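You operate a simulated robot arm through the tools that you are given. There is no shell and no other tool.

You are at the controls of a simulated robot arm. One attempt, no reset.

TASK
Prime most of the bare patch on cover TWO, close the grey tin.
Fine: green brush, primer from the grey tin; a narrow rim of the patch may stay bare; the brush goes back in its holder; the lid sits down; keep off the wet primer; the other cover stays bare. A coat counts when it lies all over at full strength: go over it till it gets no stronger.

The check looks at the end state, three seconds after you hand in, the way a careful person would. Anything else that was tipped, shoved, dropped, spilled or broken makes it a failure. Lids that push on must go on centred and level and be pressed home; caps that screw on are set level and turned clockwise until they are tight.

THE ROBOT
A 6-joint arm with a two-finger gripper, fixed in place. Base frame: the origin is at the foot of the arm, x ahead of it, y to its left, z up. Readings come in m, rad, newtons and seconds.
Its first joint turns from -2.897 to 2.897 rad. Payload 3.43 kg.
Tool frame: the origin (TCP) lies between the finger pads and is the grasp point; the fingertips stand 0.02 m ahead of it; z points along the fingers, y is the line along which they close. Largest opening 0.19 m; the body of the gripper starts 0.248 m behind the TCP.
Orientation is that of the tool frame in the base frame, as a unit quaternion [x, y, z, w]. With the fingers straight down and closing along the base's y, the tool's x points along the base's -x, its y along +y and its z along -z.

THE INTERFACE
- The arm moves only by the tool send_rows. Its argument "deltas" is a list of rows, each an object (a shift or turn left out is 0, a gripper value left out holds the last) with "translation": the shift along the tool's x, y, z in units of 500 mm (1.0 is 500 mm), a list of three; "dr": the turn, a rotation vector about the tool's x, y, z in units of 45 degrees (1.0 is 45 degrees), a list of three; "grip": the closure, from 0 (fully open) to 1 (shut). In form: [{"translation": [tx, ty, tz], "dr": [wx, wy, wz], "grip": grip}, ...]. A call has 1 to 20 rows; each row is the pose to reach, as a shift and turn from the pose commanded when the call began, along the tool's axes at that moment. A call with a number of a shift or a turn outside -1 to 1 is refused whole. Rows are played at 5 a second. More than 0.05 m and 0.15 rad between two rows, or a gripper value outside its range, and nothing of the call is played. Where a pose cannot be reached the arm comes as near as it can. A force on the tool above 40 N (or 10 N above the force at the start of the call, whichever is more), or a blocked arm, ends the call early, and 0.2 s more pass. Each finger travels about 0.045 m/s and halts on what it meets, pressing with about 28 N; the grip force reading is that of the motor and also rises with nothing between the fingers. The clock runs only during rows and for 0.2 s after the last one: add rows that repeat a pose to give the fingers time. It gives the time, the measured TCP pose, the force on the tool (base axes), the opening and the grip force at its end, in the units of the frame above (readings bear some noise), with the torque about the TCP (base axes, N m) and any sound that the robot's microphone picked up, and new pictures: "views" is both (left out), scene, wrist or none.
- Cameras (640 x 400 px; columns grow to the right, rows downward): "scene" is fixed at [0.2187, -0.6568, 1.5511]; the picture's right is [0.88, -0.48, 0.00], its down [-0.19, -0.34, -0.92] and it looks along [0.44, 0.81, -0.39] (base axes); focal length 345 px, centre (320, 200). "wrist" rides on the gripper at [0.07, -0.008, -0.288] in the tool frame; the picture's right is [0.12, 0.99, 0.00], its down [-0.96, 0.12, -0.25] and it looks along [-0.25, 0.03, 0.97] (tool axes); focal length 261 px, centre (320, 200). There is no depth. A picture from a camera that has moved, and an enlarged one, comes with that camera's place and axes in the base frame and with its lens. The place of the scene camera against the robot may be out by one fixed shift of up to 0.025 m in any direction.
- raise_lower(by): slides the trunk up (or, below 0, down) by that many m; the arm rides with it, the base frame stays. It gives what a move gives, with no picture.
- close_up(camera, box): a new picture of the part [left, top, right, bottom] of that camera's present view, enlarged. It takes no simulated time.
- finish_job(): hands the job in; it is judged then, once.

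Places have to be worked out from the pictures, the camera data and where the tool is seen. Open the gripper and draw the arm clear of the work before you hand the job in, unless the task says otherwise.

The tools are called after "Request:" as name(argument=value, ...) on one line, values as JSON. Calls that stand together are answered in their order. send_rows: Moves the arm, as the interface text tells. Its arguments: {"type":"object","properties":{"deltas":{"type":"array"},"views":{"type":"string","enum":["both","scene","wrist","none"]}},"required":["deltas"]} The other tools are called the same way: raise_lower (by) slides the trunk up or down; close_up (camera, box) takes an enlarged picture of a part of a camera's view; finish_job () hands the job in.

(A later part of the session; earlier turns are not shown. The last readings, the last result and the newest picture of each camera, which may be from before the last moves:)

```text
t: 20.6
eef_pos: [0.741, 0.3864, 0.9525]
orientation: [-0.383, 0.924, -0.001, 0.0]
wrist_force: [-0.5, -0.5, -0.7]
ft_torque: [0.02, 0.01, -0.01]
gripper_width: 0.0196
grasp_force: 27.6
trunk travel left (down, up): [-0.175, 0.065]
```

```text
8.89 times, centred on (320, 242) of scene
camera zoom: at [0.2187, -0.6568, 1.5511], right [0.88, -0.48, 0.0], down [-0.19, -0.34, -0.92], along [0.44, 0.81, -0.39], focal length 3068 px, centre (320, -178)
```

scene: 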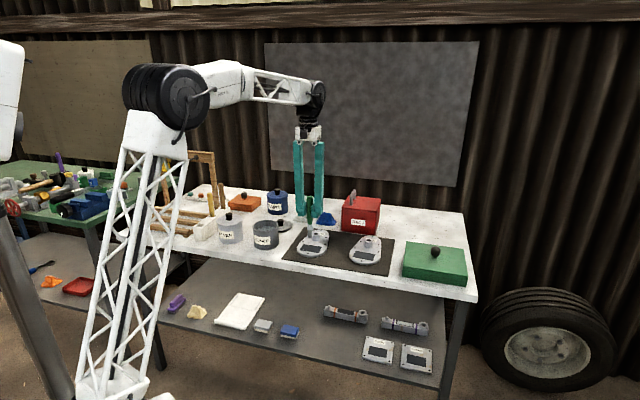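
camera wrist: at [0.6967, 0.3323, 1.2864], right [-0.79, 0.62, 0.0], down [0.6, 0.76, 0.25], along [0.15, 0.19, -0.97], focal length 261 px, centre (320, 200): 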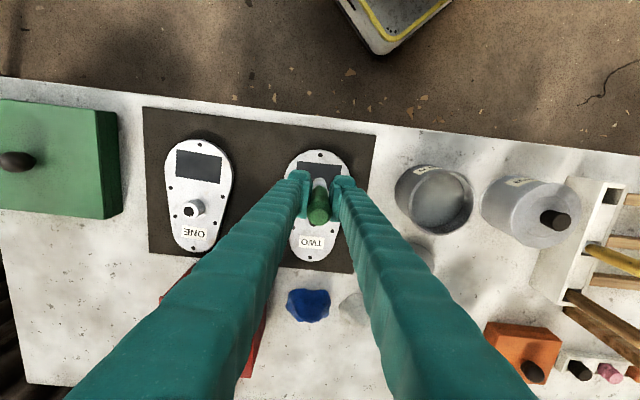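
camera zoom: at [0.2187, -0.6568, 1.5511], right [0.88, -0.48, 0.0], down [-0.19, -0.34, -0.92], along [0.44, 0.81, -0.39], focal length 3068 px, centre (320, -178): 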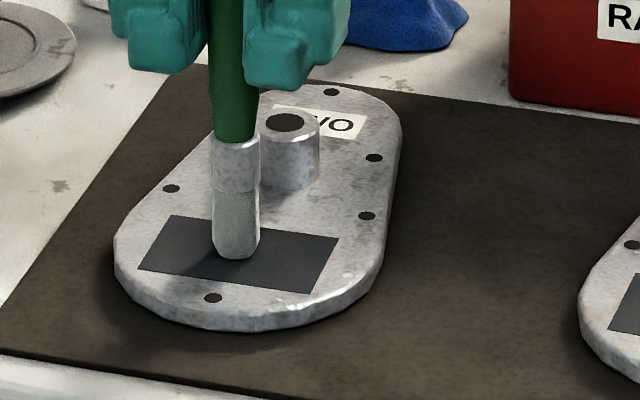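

Still free at TCP 0.9525, so another 2 mm.

Request:
send_rows(deltas=[{"translation": [0, 0, 0.004]}, {"translation": [0, 0, 0.004]}], views="none")

Request:
close_up(camera="scene", box=[295, 220, 345, 265])

```text
t: 21.2
eef_pos: [0.7408, 0.3855, 0.9501]
orientation: [-0.383, 0.924, 0.0, -0.001]
wrist_force: [0.3, -0.9, 4.4]
ft_torque: [0.0, 0.0, 0.01]
gripper_width: 0.0195
grasp_force: 28.0
trunk travel left (down, up): [-0.175, 0.065]
```

```text
8.89 times, centred on (320, 242) of scene
camera zoom: at [0.2187, -0.6568, 1.5511], right [0.88, -0.48, 0.0], down [-0.19, -0.34, -0.92], along [0.44, 0.81, -0.39], focal length 3068 px, centre (320, -178)
```

zoom: 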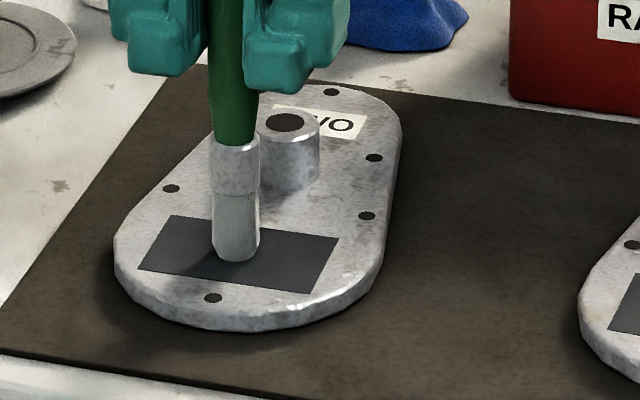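

I have light contact: 4.4 N at TCP z≈0.950, with the bristles about 3 mm back of the patch centre. I'll do a short test stroke along the patch's long direction, staying well inside it, and then look.

Request:
send_rows(deltas=[{"translation": [0.006, 0, 0]}, {"translation": [0.006, 0.02, 0]}, {"translation": [0.006, 0.038, 0]}, {"translation": [0.006, 0.02, 0]}, {"translation": [0.006, 0, 0]}, {"translation": [0.006, -0.02, 0]}, {"translation": [0.006, -0.042, 0]}, {"translation": [0.006, -0.042, 0]}], views="none")

Request:
close_up(camera="scene", box=[295, 220, 345, 265])

```text
t: 23.0
eef_pos: [0.7534, 0.3695, 0.9493]
orientation: [-0.382, 0.924, 0.0, 0.0]
wrist_force: [0.8, 0.3, -0.9]
ft_torque: [0.01, 0.02, -0.05]
gripper_width: 0.0197
grasp_force: 28.0
trunk travel left (down, up): [-0.175, 0.065]
```

```text
8.89 times, centred on (320, 242) of scene
camera zoom: at [0.2187, -0.6568, 1.5511], right [0.88, -0.48, 0.0], down [-0.19, -0.34, -0.92], along [0.44, 0.81, -0.39], focal length 3068 px, centre (320, -178)
```

zoom: 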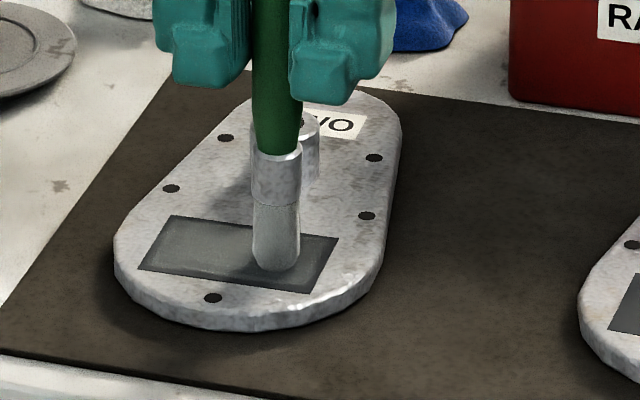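

The stroke is laying primer: a lighter band fills most of the patch width. I'll make further passes at B±5 mm over the full length, with 1 mm more pressure.

Request:
send_rows(deltas=[{"translation": [0, -0.012, 0.002]}, {"translation": [-0.01, -0.012, 0.002]}, {"translation": [-0.01, 0.01, 0.002]}, {"translation": [-0.01, 0.035, 0.002]}, {"translation": [-0.01, 0.06, 0.002]}, {"translation": [-0.01, 0.09, 0.002]}, {"translation": [0.01, 0.09, 0.002]}, {"translation": [0.01, 0.06, 0.002]}, {"translation": [0.01, 0.035, 0.002]}, {"translation": [0.01, 0.01, 0.002]}, {"translation": [0.01, -0.012, 0.002]}, {"translation": [0, -0.012, 0.002]}, {"translation": [0, 0.02, 0.002]}, {"translation": [0, 0.05, 0.002]}, {"translation": [0, 0.09, 0.002]}, {"translation": [0, 0.09, 0.002]}], views="none")

Request:
close_up(camera="scene", box=[295, 220, 345, 265])

```text
t: 26.4
eef_pos: [0.7208, 0.4008, 0.9485]
orientation: [-0.382, 0.924, 0.0, 0.0]
wrist_force: [-1.1, 0.5, 3.6]
ft_torque: [0.05, 0.06, -0.02]
gripper_width: 0.0195
grasp_force: 28.5
trunk travel left (down, up): [-0.175, 0.065]
```

```text
8.89 times, centred on (320, 242) of scene
camera zoom: at [0.2187, -0.6568, 1.5511], right [0.88, -0.48, 0.0], down [-0.19, -0.34, -0.92], along [0.44, 0.81, -0.39], focal length 3068 px, centre (320, -178)
```

zoom: 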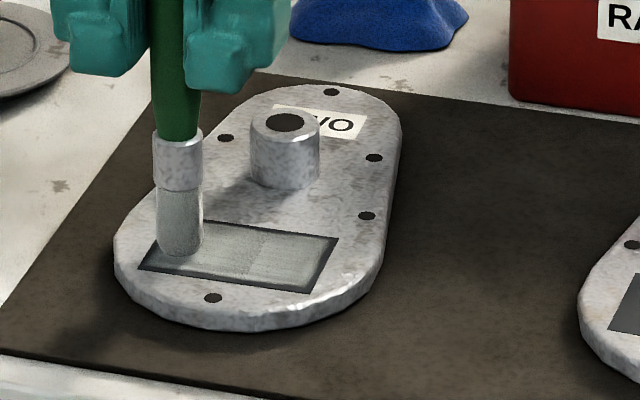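

Coverage is much better with a thin bare rim left. I'll lift, carry the brush back over the tin, and inspect the coat with the wrist camera before dipping again.

Request:
send_rows(deltas=[{"translation": [0, 0, -0.05]}, {"translation": [0, 0, -0.12]}, {"translation": [0, 0, -0.2]}, {"translation": [0, 0, -0.24]}, {"translation": [-0.006, 0.08, -0.24]}, {"translation": [-0.012, 0.16, -0.24]}, {"translation": [-0.02, 0.24, -0.24]}, {"translation": [-0.028, 0.335, -0.24]}, {"translation": [-0.028, 0.335, -0.24]}])

Request:
close_up(camera="wrist", box=[190, 115, 270, 165])

Request:
close_up(camera="scene", box=[295, 225, 345, 265])

Request:
close_up(camera="scene", box=[230, 170, 302, 250])

```text
t: 28.4
eef_pos: [0.6137, 0.5285, 1.0676]
orientation: [-0.383, 0.924, 0.0, -0.001]
wrist_force: [1.2, 0.2, -0.2]
ft_torque: [0.01, 0.0, 0.0]
gripper_width: 0.0199
grasp_force: 27.9
trunk travel left (down, up): [-0.175, 0.065]
camera wrist: at [0.5695, 0.4723, 1.3546], right [-0.79, 0.62, 0.0], down [0.6, 0.76, 0.25], along [0.15, 0.19, -0.97], focal length 261 px, centre (320, 200)
```

scene: 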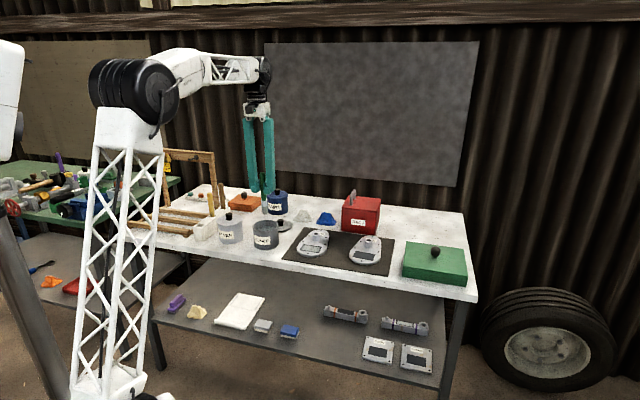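
wrist: 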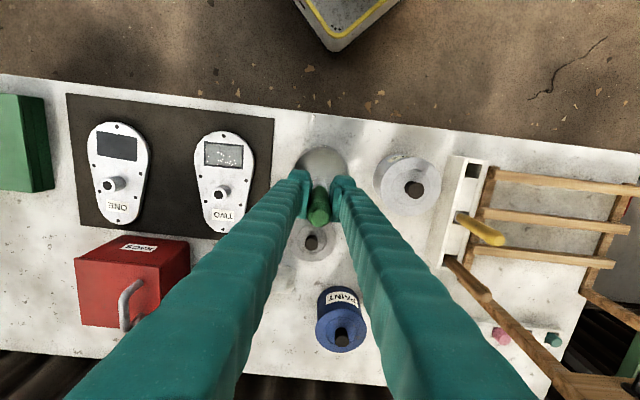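

```text
8.00 times, centred on (230, 140) of wrist
camera zoom: at [0.5695, 0.4723, 1.3546], right [-0.79, 0.62, 0.0], down [0.6, 0.76, 0.25], along [0.15, 0.19, -0.97], focal length 2085 px, centre (1040, 680)
```

zoom: 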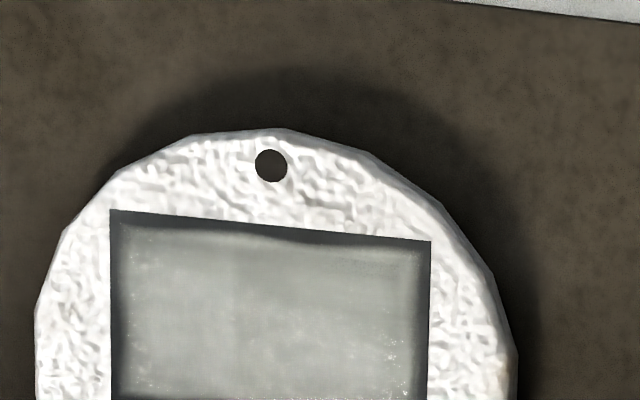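

```text
10.00 times, centred on (320, 245) of scene
camera zoom: at [0.2187, -0.6568, 1.5511], right [0.88, -0.48, 0.0], down [-0.19, -0.34, -0.92], along [0.44, 0.81, -0.39], focal length 3452 px, centre (320, -250)
```

zoom: 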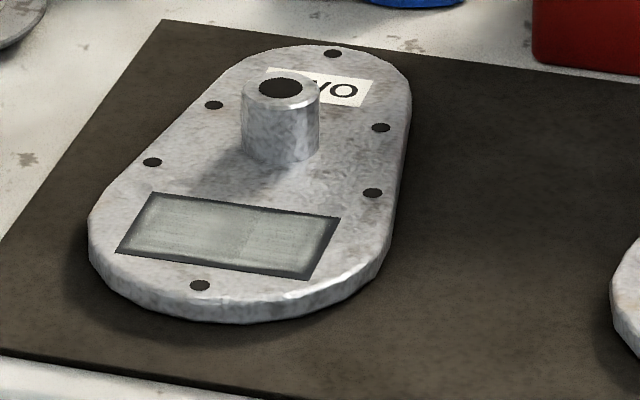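

```text
5.00 times, centred on (266, 210) of scene
camera zoom: at [0.2187, -0.6568, 1.5511], right [0.88, -0.48, 0.0], down [-0.19, -0.34, -0.92], along [0.44, 0.81, -0.39], focal length 1726 px, centre (590, 150)
```

zoom: 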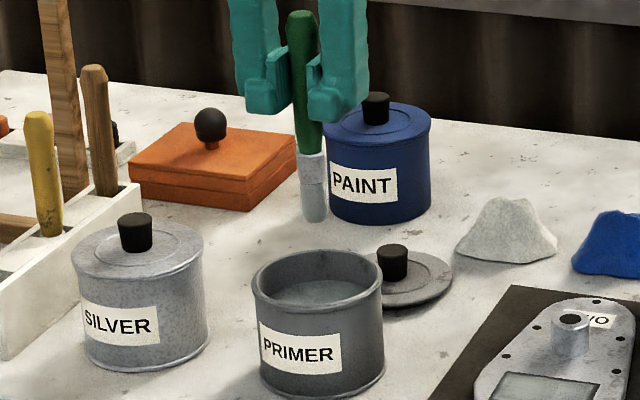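

I'll look at the whole patch in the wrist view before the second dip.

Request:
close_up(camera="wrist", box=[192, 128, 256, 178])

```text
8.00 times, centred on (224, 153) of wrist
camera zoom: at [0.5695, 0.4723, 1.3546], right [-0.79, 0.62, 0.0], down [0.6, 0.76, 0.25], along [0.15, 0.19, -0.97], focal length 2085 px, centre (1088, 576)
```

zoom: 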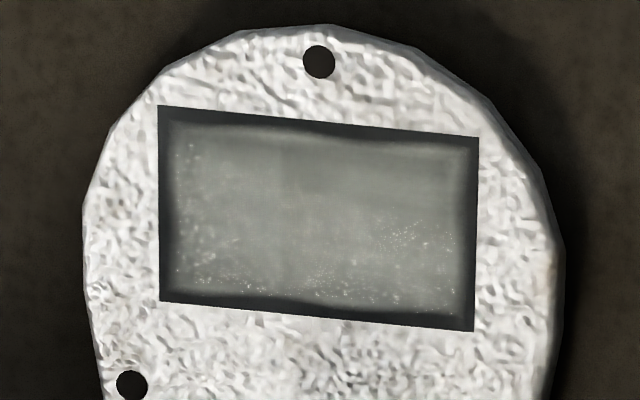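

The coat fills most of the patch but looks only part-strength, with fading edges 3–6 mm wide. I'll reload the brush by lowering gently to the primer surface, at TCP≈0.993 this time.

Request:
send_rows(deltas=[{"translation": [0, 0, 0.06]}, {"translation": [0, 0, 0.11]}, {"translation": [0, 0, 0.138]}, {"translation": [0, 0, 0.147]}, {"translation": [0, 0, 0.151]}, {"translation": [0, 0, 0.151]}, {"translation": [0, 0, 0.151]}], views="none")

Request:
close_up(camera="scene", box=[230, 170, 302, 250])

```text
t: 30.0
eef_pos: [0.6122, 0.5292, 0.9933]
orientation: [-0.383, 0.924, 0.001, 0.0]
wrist_force: [0.2, -0.3, 0.0]
ft_torque: [-0.03, -0.03, 0.0]
gripper_width: 0.0196
grasp_force: 28.2
trunk travel left (down, up): [-0.175, 0.065]
```

```text
5.00 times, centred on (266, 210) of scene
camera zoom: at [0.2187, -0.6568, 1.5511], right [0.88, -0.48, 0.0], down [-0.19, -0.34, -0.92], along [0.44, 0.81, -0.39], focal length 1726 px, centre (590, 150)
```

zoom: 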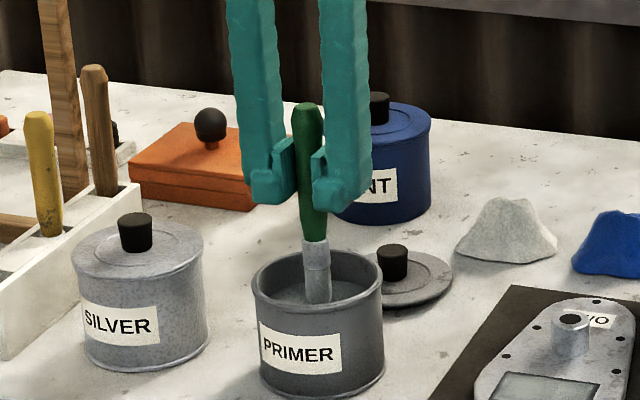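

It's close with no force yet, so I'll go down 2 mm more to be sure the bristles are in the primer.

Request:
send_rows(deltas=[{"translation": [0, 0, 0.003]}, {"translation": [0, 0, 0.004]}, {"translation": [0, 0, 0.004]}], views="none")

```text
t: 30.8
eef_pos: [0.6135, 0.5293, 0.9904]
orientation: [-0.383, 0.924, 0.001, 0.0]
wrist_force: [0.6, 0.2, -0.3]
ft_torque: [-0.02, 0.0, 0.0]
gripper_width: 0.0195
grasp_force: 28.6
trunk travel left (down, up): [-0.175, 0.065]
```

No contact at 0.991, so I'll continue down in 2 mm steps.

Request:
send_rows(deltas=[{"translation": [0, 0, 0.003]}, {"translation": [0, 0, 0.004]}, {"translation": [0, 0, 0.004]}], views="none")

```text
t: 31.6
eef_pos: [0.6132, 0.5301, 0.99]
orientation: [-0.383, 0.924, 0.0, 0.001]
wrist_force: [1.0, 0.0, 9.0]
ft_torque: [0.11, -0.18, 0.0]
gripper_width: 0.0195
grasp_force: 27.6
trunk travel left (down, up): [-0.175, 0.065]
```

Contact at 9 N, so the bristles are reloaded. I'll lift, let it settle over the tin, carry it to the patch, and come down to just above the surface.

Request:
send_rows(deltas=[{"translation": [0, 0, -0.03]}, {"translation": [0, 0, -0.08]}, {"translation": [0, 0, -0.16]}, {"translation": [0, 0, -0.16]}, {"translation": [0, 0, -0.16]}, {"translation": [0, 0, -0.16]}, {"translation": [0.006, -0.08, -0.16]}, {"translation": [0.012, -0.16, -0.16]}, {"translation": [0.018, -0.24, -0.16]}, {"translation": [0.024, -0.32, -0.16]}, {"translation": [0.029, -0.385, -0.16]}, {"translation": [0.029, -0.385, -0.1]}, {"translation": [0.029, -0.385, -0.03]}, {"translation": [0.029, -0.385, 0.03]}, {"translation": [0.029, -0.385, 0.055]}, {"translation": [0.029, -0.385, 0.064]}, {"translation": [0.029, -0.385, 0.064]}], views="none")

Request:
close_up(camera="scene", box=[285, 195, 365, 265])

```text
t: 35.2
eef_pos: [0.7394, 0.3839, 0.9564]
orientation: [-0.382, 0.924, 0.0, 0.0]
wrist_force: [-0.3, -0.4, -0.9]
ft_torque: [0.02, -0.01, -0.01]
gripper_width: 0.0197
grasp_force: 28.2
trunk travel left (down, up): [-0.175, 0.065]
```

```text
5.71 times, centred on (325, 230) of scene
camera zoom: at [0.2187, -0.6568, 1.5511], right [0.88, -0.48, 0.0], down [-0.19, -0.34, -0.92], along [0.44, 0.81, -0.39], focal length 1973 px, centre (291, 29)
```

zoom: 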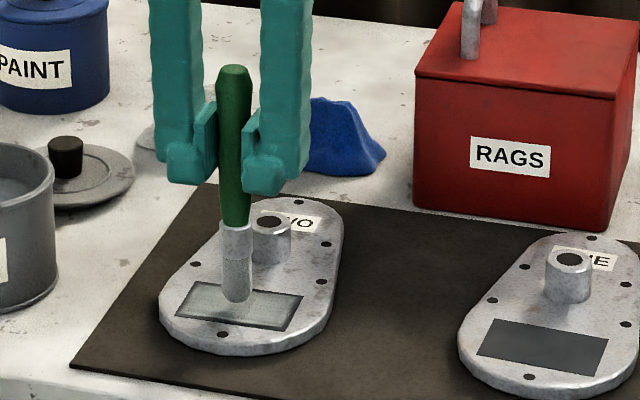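

The brush hovers over the patch centre. I'll run three lengthwise passes at B -8, 0 and +8 mm with light pressure, covering ±28 mm.

Request:
send_rows(deltas=[{"translation": [0, 0, 0.018]}, {"translation": [0.016, 0, 0.018]}, {"translation": [0.016, 0.028, 0.018]}, {"translation": [0.016, 0.056, 0.018]}, {"translation": [0.016, 0.03, 0.018]}, {"translation": [0.016, 0.0, 0.018]}, {"translation": [0.016, -0.03, 0.018]}, {"translation": [0.016, -0.056, 0.018]}, {"translation": [0, -0.056, 0.018]}, {"translation": [0, -0.03, 0.018]}, {"translation": [0, 0, 0.018]}, {"translation": [0, 0.03, 0.018]}, {"translation": [0, 0.056, 0.018]}, {"translation": [-0.016, 0.056, 0.018]}, {"translation": [-0.016, 0.03, 0.018]}, {"translation": [-0.016, 0.0, 0.018]}, {"translation": [-0.016, -0.03, 0.018]}, {"translation": [-0.016, -0.056, 0.018]}, {"translation": [-0.016, -0.056, 0.018]}], views="none")

Request:
close_up(camera="scene", box=[295, 225, 345, 265])

```text
t: 39.2
eef_pos: [0.7651, 0.3695, 0.9473]
orientation: [-0.383, 0.924, 0.0, 0.0]
wrist_force: [0.2, -0.1, -0.6]
ft_torque: [0.0, -0.01, -0.01]
gripper_width: 0.0193
grasp_force: 28.0
trunk travel left (down, up): [-0.175, 0.065]
```

```text
10.00 times, centred on (320, 245) of scene
camera zoom: at [0.2187, -0.6568, 1.5511], right [0.88, -0.48, 0.0], down [-0.19, -0.34, -0.92], along [0.44, 0.81, -0.39], focal length 3452 px, centre (320, -250)
```

zoom: 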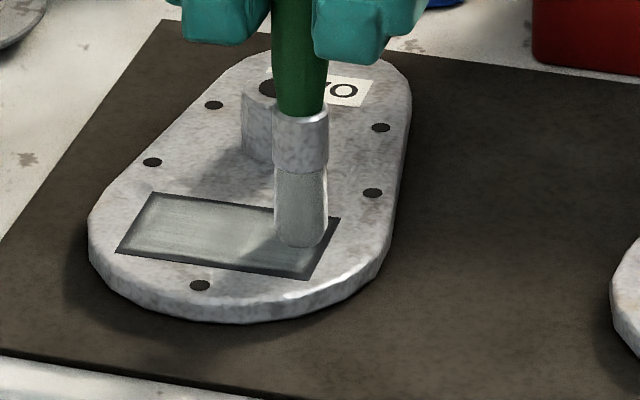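

The force reads about zero, so these passes may have been too light. I'll press down 2 mm and read it.

Request:
send_rows(deltas=[{"translation": [0, 0.01, 0.003]}, {"translation": [0, 0.02, 0.004]}, {"translation": [0, 0.02, 0.004]}], views="none")

```text
t: 40.0
eef_pos: [0.7566, 0.3766, 0.9471]
orientation: [-0.383, 0.924, 0.0, 0.001]
wrist_force: [3.2, -0.7, 15.1]
ft_torque: [0.07, -0.42, -0.02]
gripper_width: 0.0196
grasp_force: 27.7
trunk travel left (down, up): [-0.175, 0.065]
```

Contact is 15 N at commanded z=0.946, so about 7 N will be near 0.9466. I'll run the passes at that height.

Request:
send_rows(deltas=[{"translation": [0, -0.02, -0.001]}, {"translation": [0, 0.008, -0.001]}, {"translation": [0, 0.036, -0.001]}, {"translation": [0, 0.064, -0.001]}, {"translation": [0, 0.092, -0.001]}, {"translation": [0.016, 0.092, -0.001]}, {"translation": [0.016, 0.064, -0.001]}, {"translation": [0.016, 0.036, -0.001]}, {"translation": [0.016, 0.008, -0.001]}, {"translation": [0.016, -0.02, -0.001]}, {"translation": [0.032, -0.02, -0.001]}, {"translation": [0.032, 0.008, -0.001]}, {"translation": [0.032, 0.036, -0.001]}, {"translation": [0.032, 0.064, -0.001]}, {"translation": [0.032, 0.092, -0.001]}, {"translation": [0.032, 0.064, -0.001]}, {"translation": [0.032, 0.036, -0.001]}, {"translation": [0.032, 0.008, -0.001]}, {"translation": [0.032, -0.02, -0.001]}, {"translation": [0.016, -0.02, -0.001]}], views="none")

Request:
close_up(camera="scene", box=[295, 225, 345, 265])

```text
t: 44.2
eef_pos: [0.7587, 0.3627, 0.9458]
orientation: [-0.383, 0.924, 0.0, 0.0]
wrist_force: [-1.7, -1.4, 1.6]
ft_torque: [-0.02, 0.08, 0.01]
gripper_width: 0.0194
grasp_force: 27.8
trunk travel left (down, up): [-0.175, 0.065]
```

```text
10.00 times, centred on (320, 245) of scene
camera zoom: at [0.2187, -0.6568, 1.5511], right [0.88, -0.48, 0.0], down [-0.19, -0.34, -0.92], along [0.44, 0.81, -0.39], focal length 3452 px, centre (320, -250)
```

zoom: 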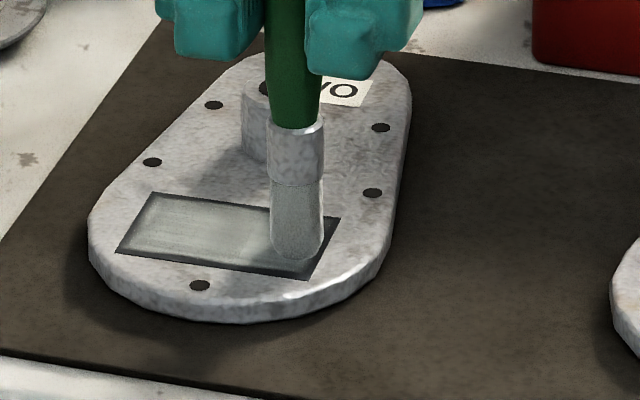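

I'll lift and go back over the tin to inspect the coat from above.

Request:
send_rows(deltas=[{"translation": [0, 0, -0.05]}, {"translation": [0, 0, -0.12]}, {"translation": [0, 0, -0.2]}, {"translation": [0, 0, -0.244]}, {"translation": [-0.006, 0.09, -0.244]}, {"translation": [-0.012, 0.18, -0.244]}, {"translation": [-0.018, 0.27, -0.244]}, {"translation": [-0.024, 0.36, -0.244]}, {"translation": [-0.029, 0.441, -0.244]}, {"translation": [-0.029, 0.441, -0.244]}])

Request:
close_up(camera="wrist", box=[192, 128, 256, 178])

Request:
close_up(camera="scene", box=[295, 225, 345, 265])

Request:
close_up(camera="scene", box=[230, 170, 302, 250])

```text
t: 46.4
eef_pos: [0.6126, 0.5286, 1.0685]
orientation: [-0.383, 0.924, 0.0, 0.0]
wrist_force: [-0.7, 0.5, -0.9]
ft_torque: [0.0, -0.01, 0.01]
gripper_width: 0.0197
grasp_force: 28.0
trunk travel left (down, up): [-0.175, 0.065]
camera wrist: at [0.5672, 0.4721, 1.3557], right [-0.79, 0.62, 0.0], down [0.6, 0.76, 0.25], along [0.15, 0.19, -0.97], focal length 261 px, centre (320, 200)
```

scene: 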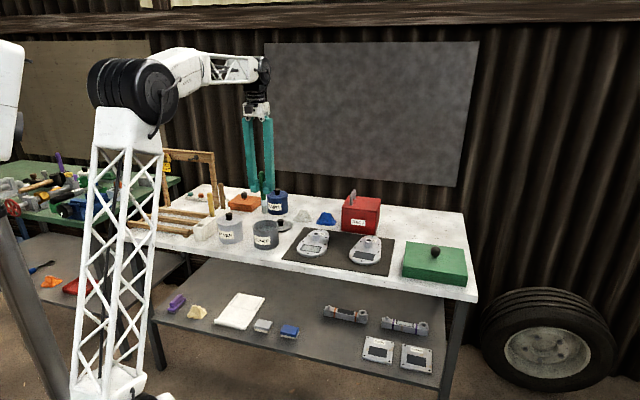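
wrist: 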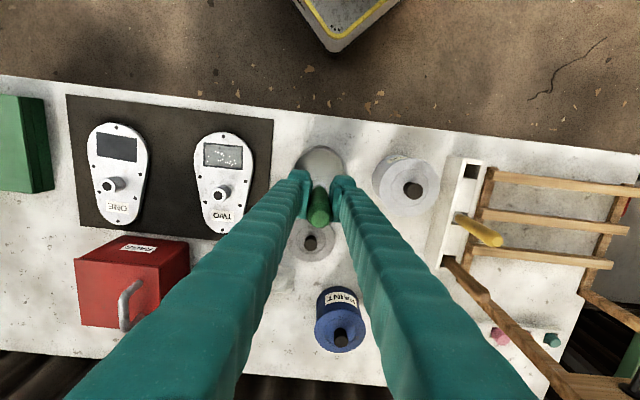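

```text
8.00 times, centred on (224, 153) of wrist
camera zoom: at [0.5672, 0.4721, 1.3557], right [-0.79, 0.62, 0.0], down [0.6, 0.76, 0.25], along [0.15, 0.19, -0.97], focal length 2085 px, centre (1088, 576)
```

zoom: 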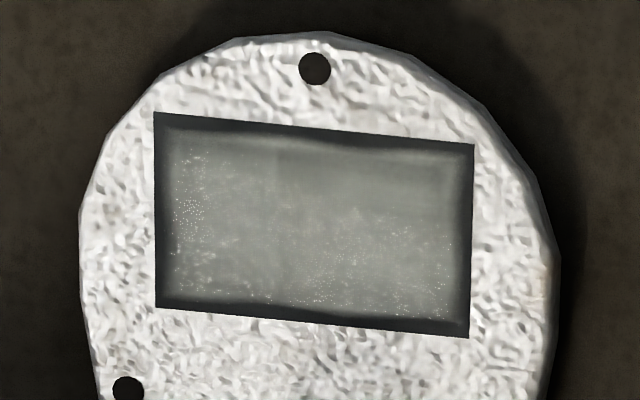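

```text
10.00 times, centred on (320, 245) of scene
camera zoom: at [0.2187, -0.6568, 1.5511], right [0.88, -0.48, 0.0], down [-0.19, -0.34, -0.92], along [0.44, 0.81, -0.39], focal length 3452 px, centre (320, -250)
```

zoom: 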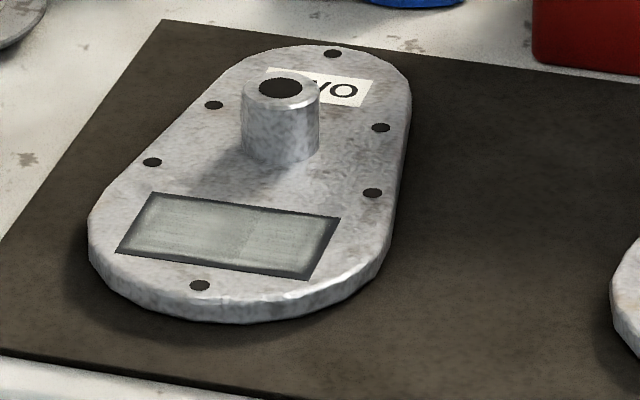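

```text
5.00 times, centred on (266, 210) of scene
camera zoom: at [0.2187, -0.6568, 1.5511], right [0.88, -0.48, 0.0], down [-0.19, -0.34, -0.92], along [0.44, 0.81, -0.39], focal length 1726 px, centre (590, 150)
```

zoom: 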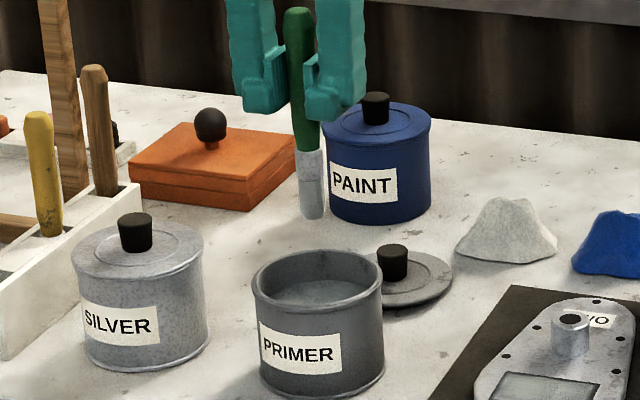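

The coat changed little, and the bare rim is still 3–4 mm wide. I'll reload more thoroughly, checking contact in the tin, then make force-checked passes closer to the edges.

Request:
send_rows(deltas=[{"translation": [0, 0, 0.06]}, {"translation": [0, 0, 0.11]}, {"translation": [0, 0, 0.145]}, {"translation": [0, 0, 0.157]}, {"translation": [0, 0, 0.161]}, {"translation": [0, 0, 0.161]}], views="none")

```text
t: 47.8
eef_pos: [0.6118, 0.5302, 0.9894]
orientation: [-0.382, 0.924, 0.0, 0.0]
wrist_force: [-0.8, -0.4, 3.3]
ft_torque: [-0.03, 0.0, 0.02]
gripper_width: 0.0196
grasp_force: 28.3
trunk travel left (down, up): [-0.175, 0.065]
```

Contact at 3.3 N. I'll press 1 mm more and swirl gently ±5 mm inside the tin to load the bristles all round.

Request:
send_rows(deltas=[{"translation": [0, 0, 0.002]}, {"translation": [0.01, 0, 0.002]}, {"translation": [0, 0.01, 0.002]}, {"translation": [-0.01, 0, 0.002]}, {"translation": [0, -0.01, 0.002]}, {"translation": [0, 0, 0.002]}, {"translation": [0, 0, 0.002]}], views="none")

Request:
close_up(camera="scene", box=[230, 170, 302, 250])

```text
t: 49.4
eef_pos: [0.6126, 0.5286, 0.9866]
orientation: [-0.382, 0.924, 0.001, 0.0]
wrist_force: [1.6, 0.3, 6.4]
ft_torque: [0.05, -0.25, 0.0]
gripper_width: 0.0193
grasp_force: 27.7
trunk travel left (down, up): [-0.175, 0.065]
```

```text
5.00 times, centred on (266, 210) of scene
camera zoom: at [0.2187, -0.6568, 1.5511], right [0.88, -0.48, 0.0], down [-0.19, -0.34, -0.92], along [0.44, 0.81, -0.39], focal length 1726 px, centre (590, 150)
```

zoom: 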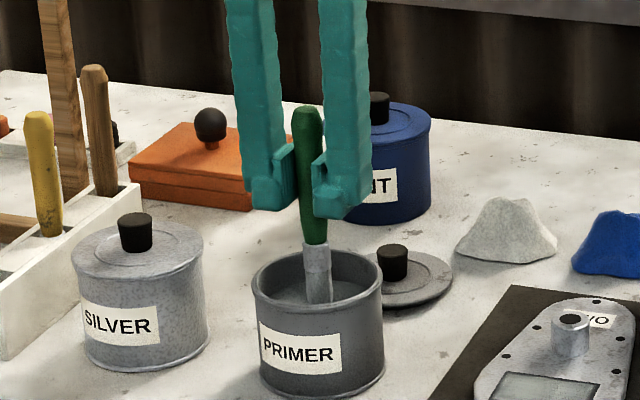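

Reloaded. I'll lift, pause, carry over to the patch, and hover a few mm above it.

Request:
send_rows(deltas=[{"translation": [0, 0, -0.03]}, {"translation": [0, 0, -0.08]}, {"translation": [0, 0, -0.164]}, {"translation": [0, 0, -0.164]}, {"translation": [0, 0, -0.164]}, {"translation": [0, 0, -0.164]}, {"translation": [0.006, -0.08, -0.164]}, {"translation": [0.012, -0.16, -0.164]}, {"translation": [0.018, -0.24, -0.164]}, {"translation": [0.024, -0.32, -0.164]}, {"translation": [0.029, -0.385, -0.164]}, {"translation": [0.029, -0.385, -0.1]}, {"translation": [0.029, -0.385, -0.03]}, {"translation": [0.029, -0.385, 0.03]}, {"translation": [0.029, -0.385, 0.065]}, {"translation": [0.029, -0.385, 0.076]}, {"translation": [0.029, -0.385, 0.076]}], views="none")

```text
t: 53.0
eef_pos: [0.7391, 0.3826, 0.9483]
orientation: [-0.383, 0.924, 0.0, 0.0]
wrist_force: [0.4, 0.0, 0.6]
ft_torque: [0.02, 0.0, 0.02]
gripper_width: 0.0195
grasp_force: 27.9
trunk travel left (down, up): [-0.175, 0.065]
```

Hovering at 0.949. I'll lower to 0.945 for contact.

Request:
send_rows(deltas=[{"translation": [0, 0, 0.004]}, {"translation": [0, 0, 0.008]}, {"translation": [0, 0, 0.008]}], views="none")

```text
t: 53.8
eef_pos: [0.7393, 0.3823, 0.9461]
orientation: [-0.382, 0.924, 0.0, -0.001]
wrist_force: [-0.2, -0.2, 0.6]
ft_torque: [0.0, 0.0, 0.01]
gripper_width: 0.0197
grasp_force: 27.6
trunk travel left (down, up): [-0.175, 0.065]
```

Request:
send_rows(deltas=[{"translation": [0, 0, 0.003]}, {"translation": [0, 0, 0.003]}], views="none")

```text
t: 54.4
eef_pos: [0.7388, 0.3823, 0.9449]
orientation: [-0.383, 0.924, 0.001, 0.001]
wrist_force: [0.6, 0.5, 17.3]
ft_torque: [0.12, -0.08, 0.0]
gripper_width: 0.0196
grasp_force: 27.9
trunk travel left (down, up): [-0.175, 0.065]
```

Now 17 N at commanded 0.9435, which is firm contact. I'll ease 0.5 mm and make a front-edge pass at B≈-10 mm, reading the force at its end.

Request:
send_rows(deltas=[{"translation": [0.01, 0, -0.001]}, {"translation": [0.021, 0, -0.001]}, {"translation": [0.021, 0.02, -0.001]}, {"translation": [0.021, 0.04, -0.001]}, {"translation": [0.021, 0.06, -0.001]}, {"translation": [0.021, 0.04, -0.001]}, {"translation": [0.021, 0.02, -0.001]}, {"translation": [0.021, 0.0, -0.001]}, {"translation": [0.021, -0.02, -0.001]}, {"translation": [0.021, -0.04, -0.001]}, {"translation": [0.021, -0.06, -0.001]}], views="none")

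Request:
close_up(camera="scene", box=[295, 225, 345, 265])

```text
t: 56.8
eef_pos: [0.7521, 0.3561, 0.9439]
orientation: [-0.382, 0.924, 0.0, 0.0]
wrist_force: [-0.3, 0.8, -0.5]
ft_torque: [-0.01, 0.0, 0.04]
gripper_width: 0.0197
grasp_force: 28.2
trunk travel left (down, up): [-0.175, 0.065]
```

```text
10.00 times, centred on (320, 245) of scene
camera zoom: at [0.2187, -0.6568, 1.5511], right [0.88, -0.48, 0.0], down [-0.19, -0.34, -0.92], along [0.44, 0.81, -0.39], focal length 3452 px, centre (320, -250)
```

zoom: 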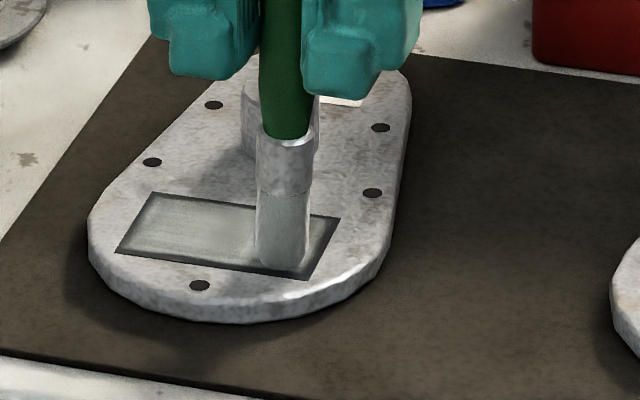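

Force is back to zero and the bristles look a few mm short of where I expected. I'll inspect the brush in the grip before continuing.

Request:
close_up(camera="scene", box=[285, 190, 355, 265])

Request:
close_up(camera="wrist", box=[270, 130, 370, 230])

```text
5.33 times, centred on (320, 228) of scene
camera zoom: at [0.2187, -0.6568, 1.5511], right [0.88, -0.48, 0.0], down [-0.19, -0.34, -0.92], along [0.44, 0.81, -0.39], focal length 1841 px, centre (320, 53)
```

zoom: 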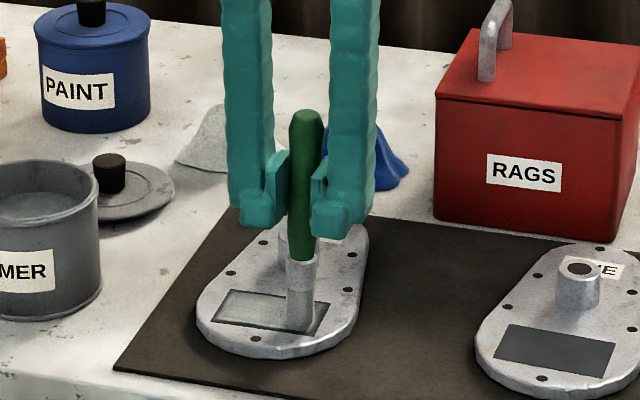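

```text
4.00 times, centred on (320, 180) of wrist
camera zoom: at [0.7078, 0.2983, 1.2311], right [-0.79, 0.62, 0.0], down [0.6, 0.76, 0.25], along [0.15, 0.19, -0.97], focal length 1043 px, centre (320, 280)
```

zoom: 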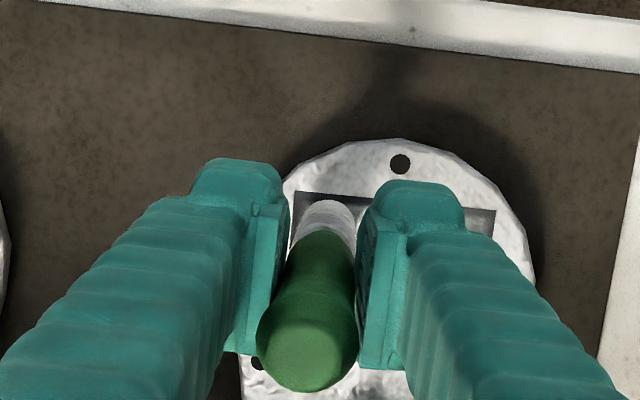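

The dragging tilted the brush a couple of degrees in the grip, so I should use lighter contact. I'll lift 4 cm and shift left to look closely at the coat.

Request:
send_rows(deltas=[{"translation": [0, 0, -0.04]}, {"translation": [0, 0, -0.08]}, {"translation": [0, 0.08, -0.08]}, {"translation": [-0.02, 0.16, -0.08]}, {"translation": [-0.04, 0.24, -0.08]}, {"translation": [-0.04, 0.24, -0.08]}], views="wrist")

Request:
close_up(camera="wrist", box=[200, 110, 290, 180])

Request:
close_up(camera="scene", box=[295, 225, 345, 265])

```text
t: 58.2
eef_pos: [0.6824, 0.4547, 0.9839]
orientation: [-0.381, 0.924, 0.001, 0.0]
wrist_force: [1.2, 1.0, 0.2]
ft_torque: [-0.03, -0.02, -0.03]
gripper_width: 0.0197
grasp_force: 27.9
trunk travel left (down, up): [-0.175, 0.065]
camera wrist: at [0.6383, 0.3978, 1.2707], right [-0.79, 0.62, 0.0], down [0.6, 0.76, 0.25], along [0.15, 0.19, -0.97], focal length 261 px, centre (320, 200)
```

wrist: 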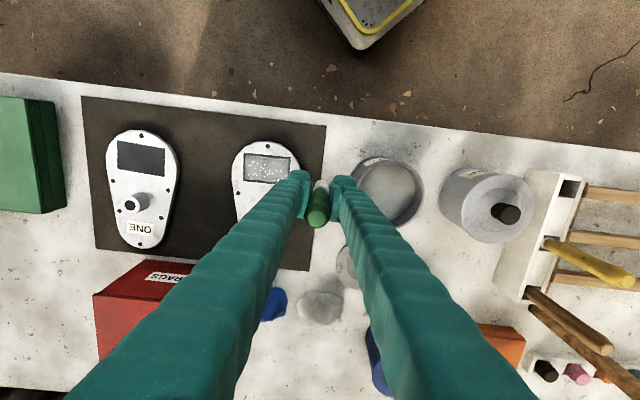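

```text
5.71 times, centred on (245, 145) of wrist
camera zoom: at [0.6383, 0.3978, 1.2707], right [-0.79, 0.62, 0.0], down [0.6, 0.76, 0.25], along [0.15, 0.19, -0.97], focal length 1489 px, centre (749, 514)
```

zoom: 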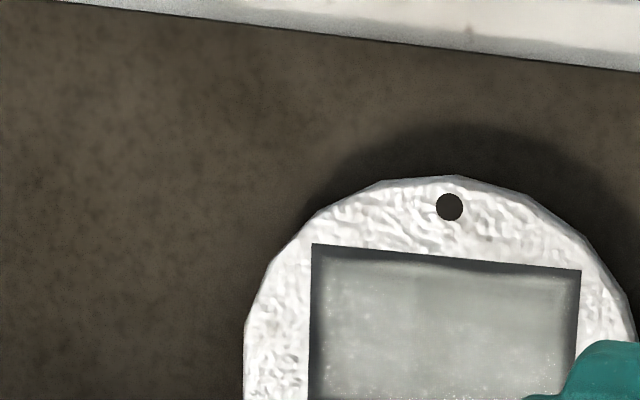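

```text
10.00 times, centred on (320, 245) of scene
camera zoom: at [0.2187, -0.6568, 1.5511], right [0.88, -0.48, 0.0], down [-0.19, -0.34, -0.92], along [0.44, 0.81, -0.39], focal length 3452 px, centre (320, -250)
```

zoom: 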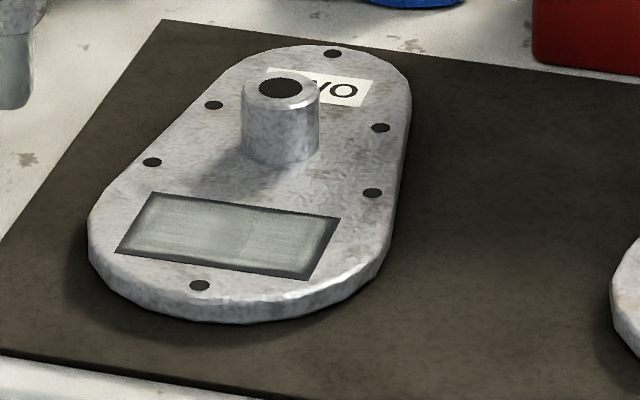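

The interior looks uniform now, but a real bare rim of 3–5 mm remains because the brush tip sits about 6 mm behind the TCP. I'll re-measure the brush in the grip before working the edges.

Request:
close_up(camera="wrist", box=[280, 160, 360, 235])

Request:
close_up(camera="scene", box=[265, 180, 335, 250])

```text
5.33 times, centred on (320, 198) of wrist
camera zoom: at [0.6383, 0.3978, 1.2707], right [-0.79, 0.62, 0.0], down [0.6, 0.76, 0.25], along [0.15, 0.19, -0.97], focal length 1390 px, centre (320, 213)
```

zoom: 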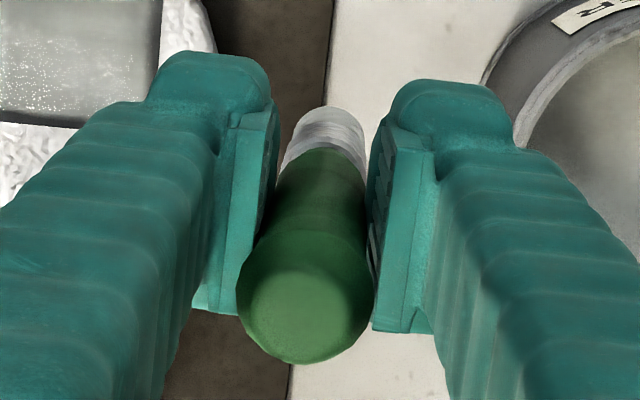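

```text
5.71 times, centred on (300, 215) of scene
camera zoom: at [0.2187, -0.6568, 1.5511], right [0.88, -0.48, 0.0], down [-0.19, -0.34, -0.92], along [0.44, 0.81, -0.39], focal length 1973 px, centre (434, 114)
```

zoom: 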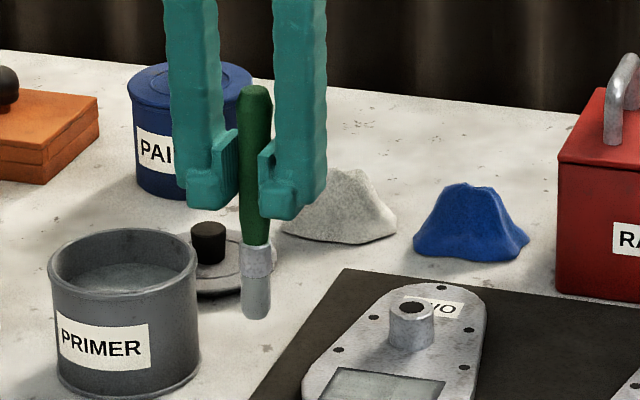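

The tip now sits at about (-4, +8) mm from the TCP in (R, B), with a slight lean. I'll return over the patch centre and re-find contact at light force.

Request:
send_rows(deltas=[{"translation": [0.005, -0.06, 0]}, {"translation": [0.012, -0.12, 0]}, {"translation": [0.02, -0.18, 0]}, {"translation": [0.02, -0.18, 0.04]}, {"translation": [0.02, -0.18, 0.07]}, {"translation": [0.02, -0.18, 0.076]}, {"translation": [0.02, -0.18, 0.076]}], views="none")

```text
t: 59.8
eef_pos: [0.7381, 0.3838, 0.9453]
orientation: [-0.383, 0.924, 0.001, 0.0]
wrist_force: [0.2, 0.3, 0.2]
ft_torque: [0.03, -0.04, 0.02]
gripper_width: 0.0195
grasp_force: 27.8
trunk travel left (down, up): [-0.175, 0.065]
```

Free at commanded 0.946. I'll step down 1.5 mm.

Request:
send_rows(deltas=[{"translation": [0, 0, 0.003]}, {"translation": [0, 0, 0.003]}], views="none")

Request:
close_up(camera="scene", box=[295, 225, 345, 265])

```text
t: 60.4
eef_pos: [0.7379, 0.3832, 0.9462]
orientation: [-0.382, 0.924, -0.001, 0.001]
wrist_force: [0.5, -0.1, 0.0]
ft_torque: [-0.01, -0.01, -0.02]
gripper_width: 0.0197
grasp_force: 28.1
trunk travel left (down, up): [-0.175, 0.065]
```

```text
10.00 times, centred on (320, 245) of scene
camera zoom: at [0.2187, -0.6568, 1.5511], right [0.88, -0.48, 0.0], down [-0.19, -0.34, -0.92], along [0.44, 0.81, -0.39], focal length 3452 px, centre (320, -250)
```

zoom: 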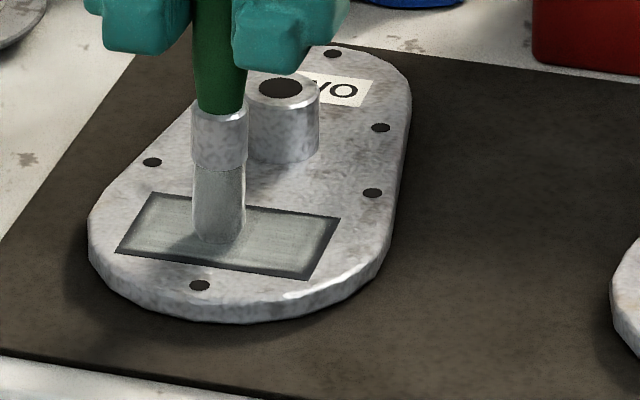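

Tip position confirmed at about 5 mm left of the TCP in R and 9 mm behind in B. I'll step down 1 mm for contact.

Request:
send_rows(deltas=[{"translation": [0, 0, 0.002]}, {"translation": [0, 0, 0.002]}], views="none")

```text
t: 61.0
eef_pos: [0.7384, 0.3842, 0.9435]
orientation: [-0.383, 0.924, 0.0, 0.0]
wrist_force: [0.4, -0.4, 0.3]
ft_torque: [0.02, 0.01, 0.03]
gripper_width: 0.0195
grasp_force: 27.7
trunk travel left (down, up): [-0.175, 0.065]
```

Still free at 0.9435, so another 1 mm.

Request:
send_rows(deltas=[{"translation": [0, 0, 0.002]}, {"translation": [0, 0, 0.002]}], views="none")

```text
t: 61.6
eef_pos: [0.7391, 0.3837, 0.943]
orientation: [-0.383, 0.924, 0.0, 0.001]
wrist_force: [1.4, 2.0, 9.6]
ft_torque: [0.14, -0.12, 0.01]
gripper_width: 0.0195
grasp_force: 27.5
trunk travel left (down, up): [-0.175, 0.065]
```

Contact at 9.6 N with commanded 0.9425. To avoid tilting the brush I'll work the front edge with small dabs, about 8 mm apart with the tip 11 mm in from the edge, and then look.

Request:
send_rows(deltas=[{"translation": [0.026, 0.0444, -0.008]}, {"translation": [0.026, 0.0444, -0.0004]}, {"translation": [0.026, 0.0288, -0.008]}, {"translation": [0.026, 0.0288, -0.0004]}, {"translation": [0.026, 0.0132, -0.008]}, {"translation": [0.026, 0.0132, -0.0004]}, {"translation": [0.026, -0.0025, -0.008]}, {"translation": [0.026, -0.0025, -0.0004]}, {"translation": [0.026, -0.018, -0.008]}, {"translation": [0.026, -0.018, -0.0004]}, {"translation": [0.026, -0.0338, -0.008]}, {"translation": [0.026, -0.0338, -0.0004]}, {"translation": [0.026, -0.0494, -0.008]}, {"translation": [0.026, -0.0494, -0.0004]}, {"translation": [0.026, -0.065, -0.008]}, {"translation": [0.026, -0.065, -0.0004]}, {"translation": [0.026, -0.065, -0.0004]}], views="none")

Request:
close_up(camera="scene", box=[295, 225, 345, 265])

```text
t: 65.2
eef_pos: [0.7516, 0.3512, 0.9433]
orientation: [-0.383, 0.924, 0.0, 0.0]
wrist_force: [-0.2, -0.6, 2.5]
ft_torque: [-0.01, -0.02, -0.03]
gripper_width: 0.0196
grasp_force: 28.1
trunk travel left (down, up): [-0.175, 0.065]
```

```text
10.00 times, centred on (320, 245) of scene
camera zoom: at [0.2187, -0.6568, 1.5511], right [0.88, -0.48, 0.0], down [-0.19, -0.34, -0.92], along [0.44, 0.81, -0.39], focal length 3452 px, centre (320, -250)
```

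zoom: 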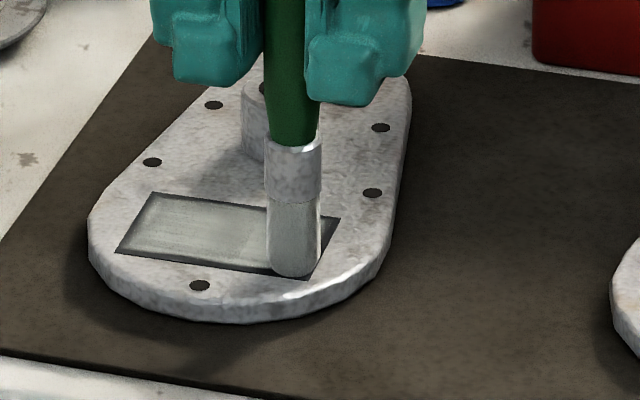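

The front rim is nearly covered and the bristle edge sits right at the patch edge. I'll dab up the right side and along the back edge.

Request:
send_rows(deltas=[{"translation": [-0.016, 0, -0.0076]}, {"translation": [-0.016, 0, 0.0008]}, {"translation": [-0.033, 0, -0.0076]}, {"translation": [-0.033, 0, 0.0008]}, {"translation": [-0.049, 0, -0.0076]}, {"translation": [-0.049, 0, 0.0008]}, {"translation": [-0.049, 0.0159, -0.0076]}, {"translation": [-0.049, 0.0159, 0.0008]}, {"translation": [-0.049, 0.0317, -0.0076]}, {"translation": [-0.049, 0.0317, 0.0008]}, {"translation": [-0.049, 0.0476, -0.0076]}, {"translation": [-0.049, 0.0476, 0.0008]}, {"translation": [-0.049, 0.0634, -0.0076]}, {"translation": [-0.049, 0.0634, 0.0008]}, {"translation": [-0.049, 0.0793, -0.0076]}, {"translation": [-0.049, 0.0793, 0.0008]}, {"translation": [-0.049, 0.0951, -0.0076]}, {"translation": [-0.049, 0.0951, 0.0008]}, {"translation": [-0.049, 0.111, -0.0076]}, {"translation": [-0.049, 0.111, 0.0008]}], views="none")

Request:
close_up(camera="scene", box=[295, 225, 345, 265])

```text
t: 69.4
eef_pos: [0.7296, 0.4074, 0.9419]
orientation: [-0.382, 0.924, 0.0, 0.001]
wrist_force: [-1.3, 0.1, 6.3]
ft_torque: [-0.03, 0.06, 0.0]
gripper_width: 0.0195
grasp_force: 28.2
trunk travel left (down, up): [-0.175, 0.065]
```

```text
10.00 times, centred on (320, 245) of scene
camera zoom: at [0.2187, -0.6568, 1.5511], right [0.88, -0.48, 0.0], down [-0.19, -0.34, -0.92], along [0.44, 0.81, -0.39], focal length 3452 px, centre (320, -250)
```

zoom: 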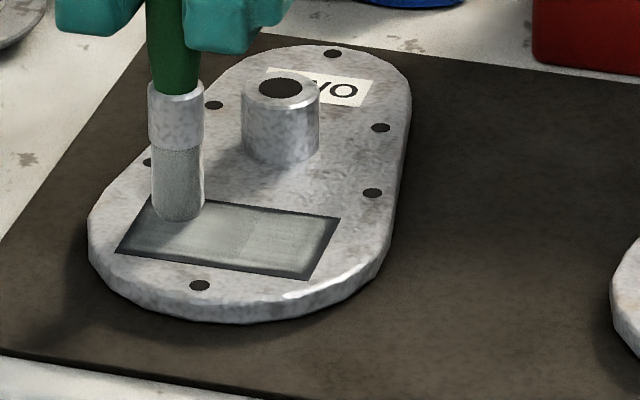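

The back row is done. Now I'll dab down the left side, 1.5 mm further left, then lift away and inspect.

Request:
send_rows(deltas=[{"translation": [0, 0.003, -0.008]}, {"translation": [0, 0.003, 0]}, {"translation": [0.016, 0.003, -0.008]}, {"translation": [0.016, 0.003, 0]}, {"translation": [0.033, 0.003, -0.008]}, {"translation": [0.033, 0.003, 0]}, {"translation": [0.049, 0.003, -0.008]}, {"translation": [0.049, 0.003, 0]}, {"translation": [0.049, 0.003, -0.05]}, {"translation": [0.049, 0.003, -0.12]}, {"translation": [0.049, 0.003, -0.2]}, {"translation": [0.02, 0.08, -0.253]}, {"translation": [0.01, 0.17, -0.253]}, {"translation": [-0.002, 0.26, -0.253]}, {"translation": [-0.007, 0.336, -0.253]}, {"translation": [-0.007, 0.336, -0.253]}], views="wrist")

Request:
close_up(camera="wrist", box=[192, 128, 256, 178])

Request:
close_up(camera="scene", box=[295, 225, 345, 265])

```text
t: 72.8
eef_pos: [0.6136, 0.5283, 1.0685]
orientation: [-0.383, 0.924, 0.0, 0.0]
wrist_force: [0.1, 0.0, -0.7]
ft_torque: [-0.03, 0.01, 0.01]
gripper_width: 0.0195
grasp_force: 28.1
trunk travel left (down, up): [-0.175, 0.065]
camera wrist: at [0.5688, 0.4726, 1.3557], right [-0.79, 0.62, 0.0], down [0.6, 0.76, 0.25], along [0.15, 0.19, -0.97], focal length 261 px, centre (320, 200)
```

wrist: 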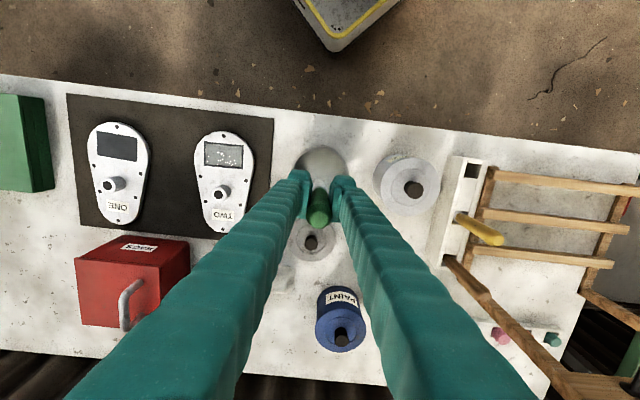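

```text
8.00 times, centred on (224, 153) of wrist
camera zoom: at [0.5688, 0.4726, 1.3557], right [-0.79, 0.62, 0.0], down [0.6, 0.76, 0.25], along [0.15, 0.19, -0.97], focal length 2085 px, centre (1088, 576)
```

zoom: 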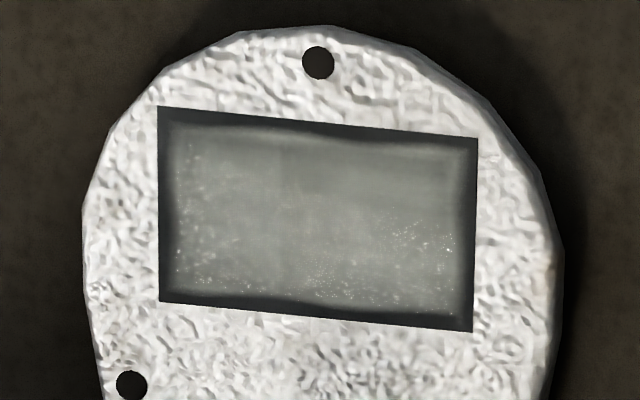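

```text
10.00 times, centred on (320, 245) of scene
camera zoom: at [0.2187, -0.6568, 1.5511], right [0.88, -0.48, 0.0], down [-0.19, -0.34, -0.92], along [0.44, 0.81, -0.39], focal length 3452 px, centre (320, -250)
```

zoom: 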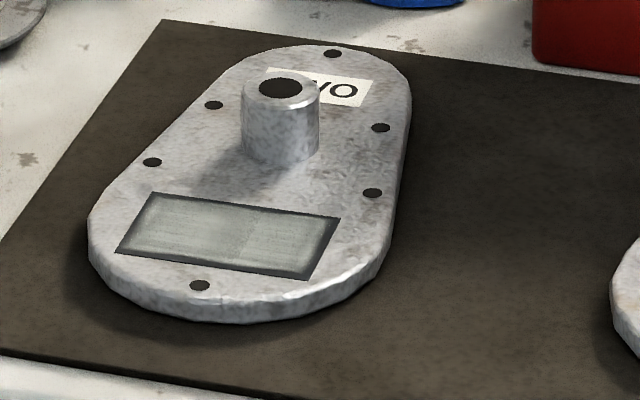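

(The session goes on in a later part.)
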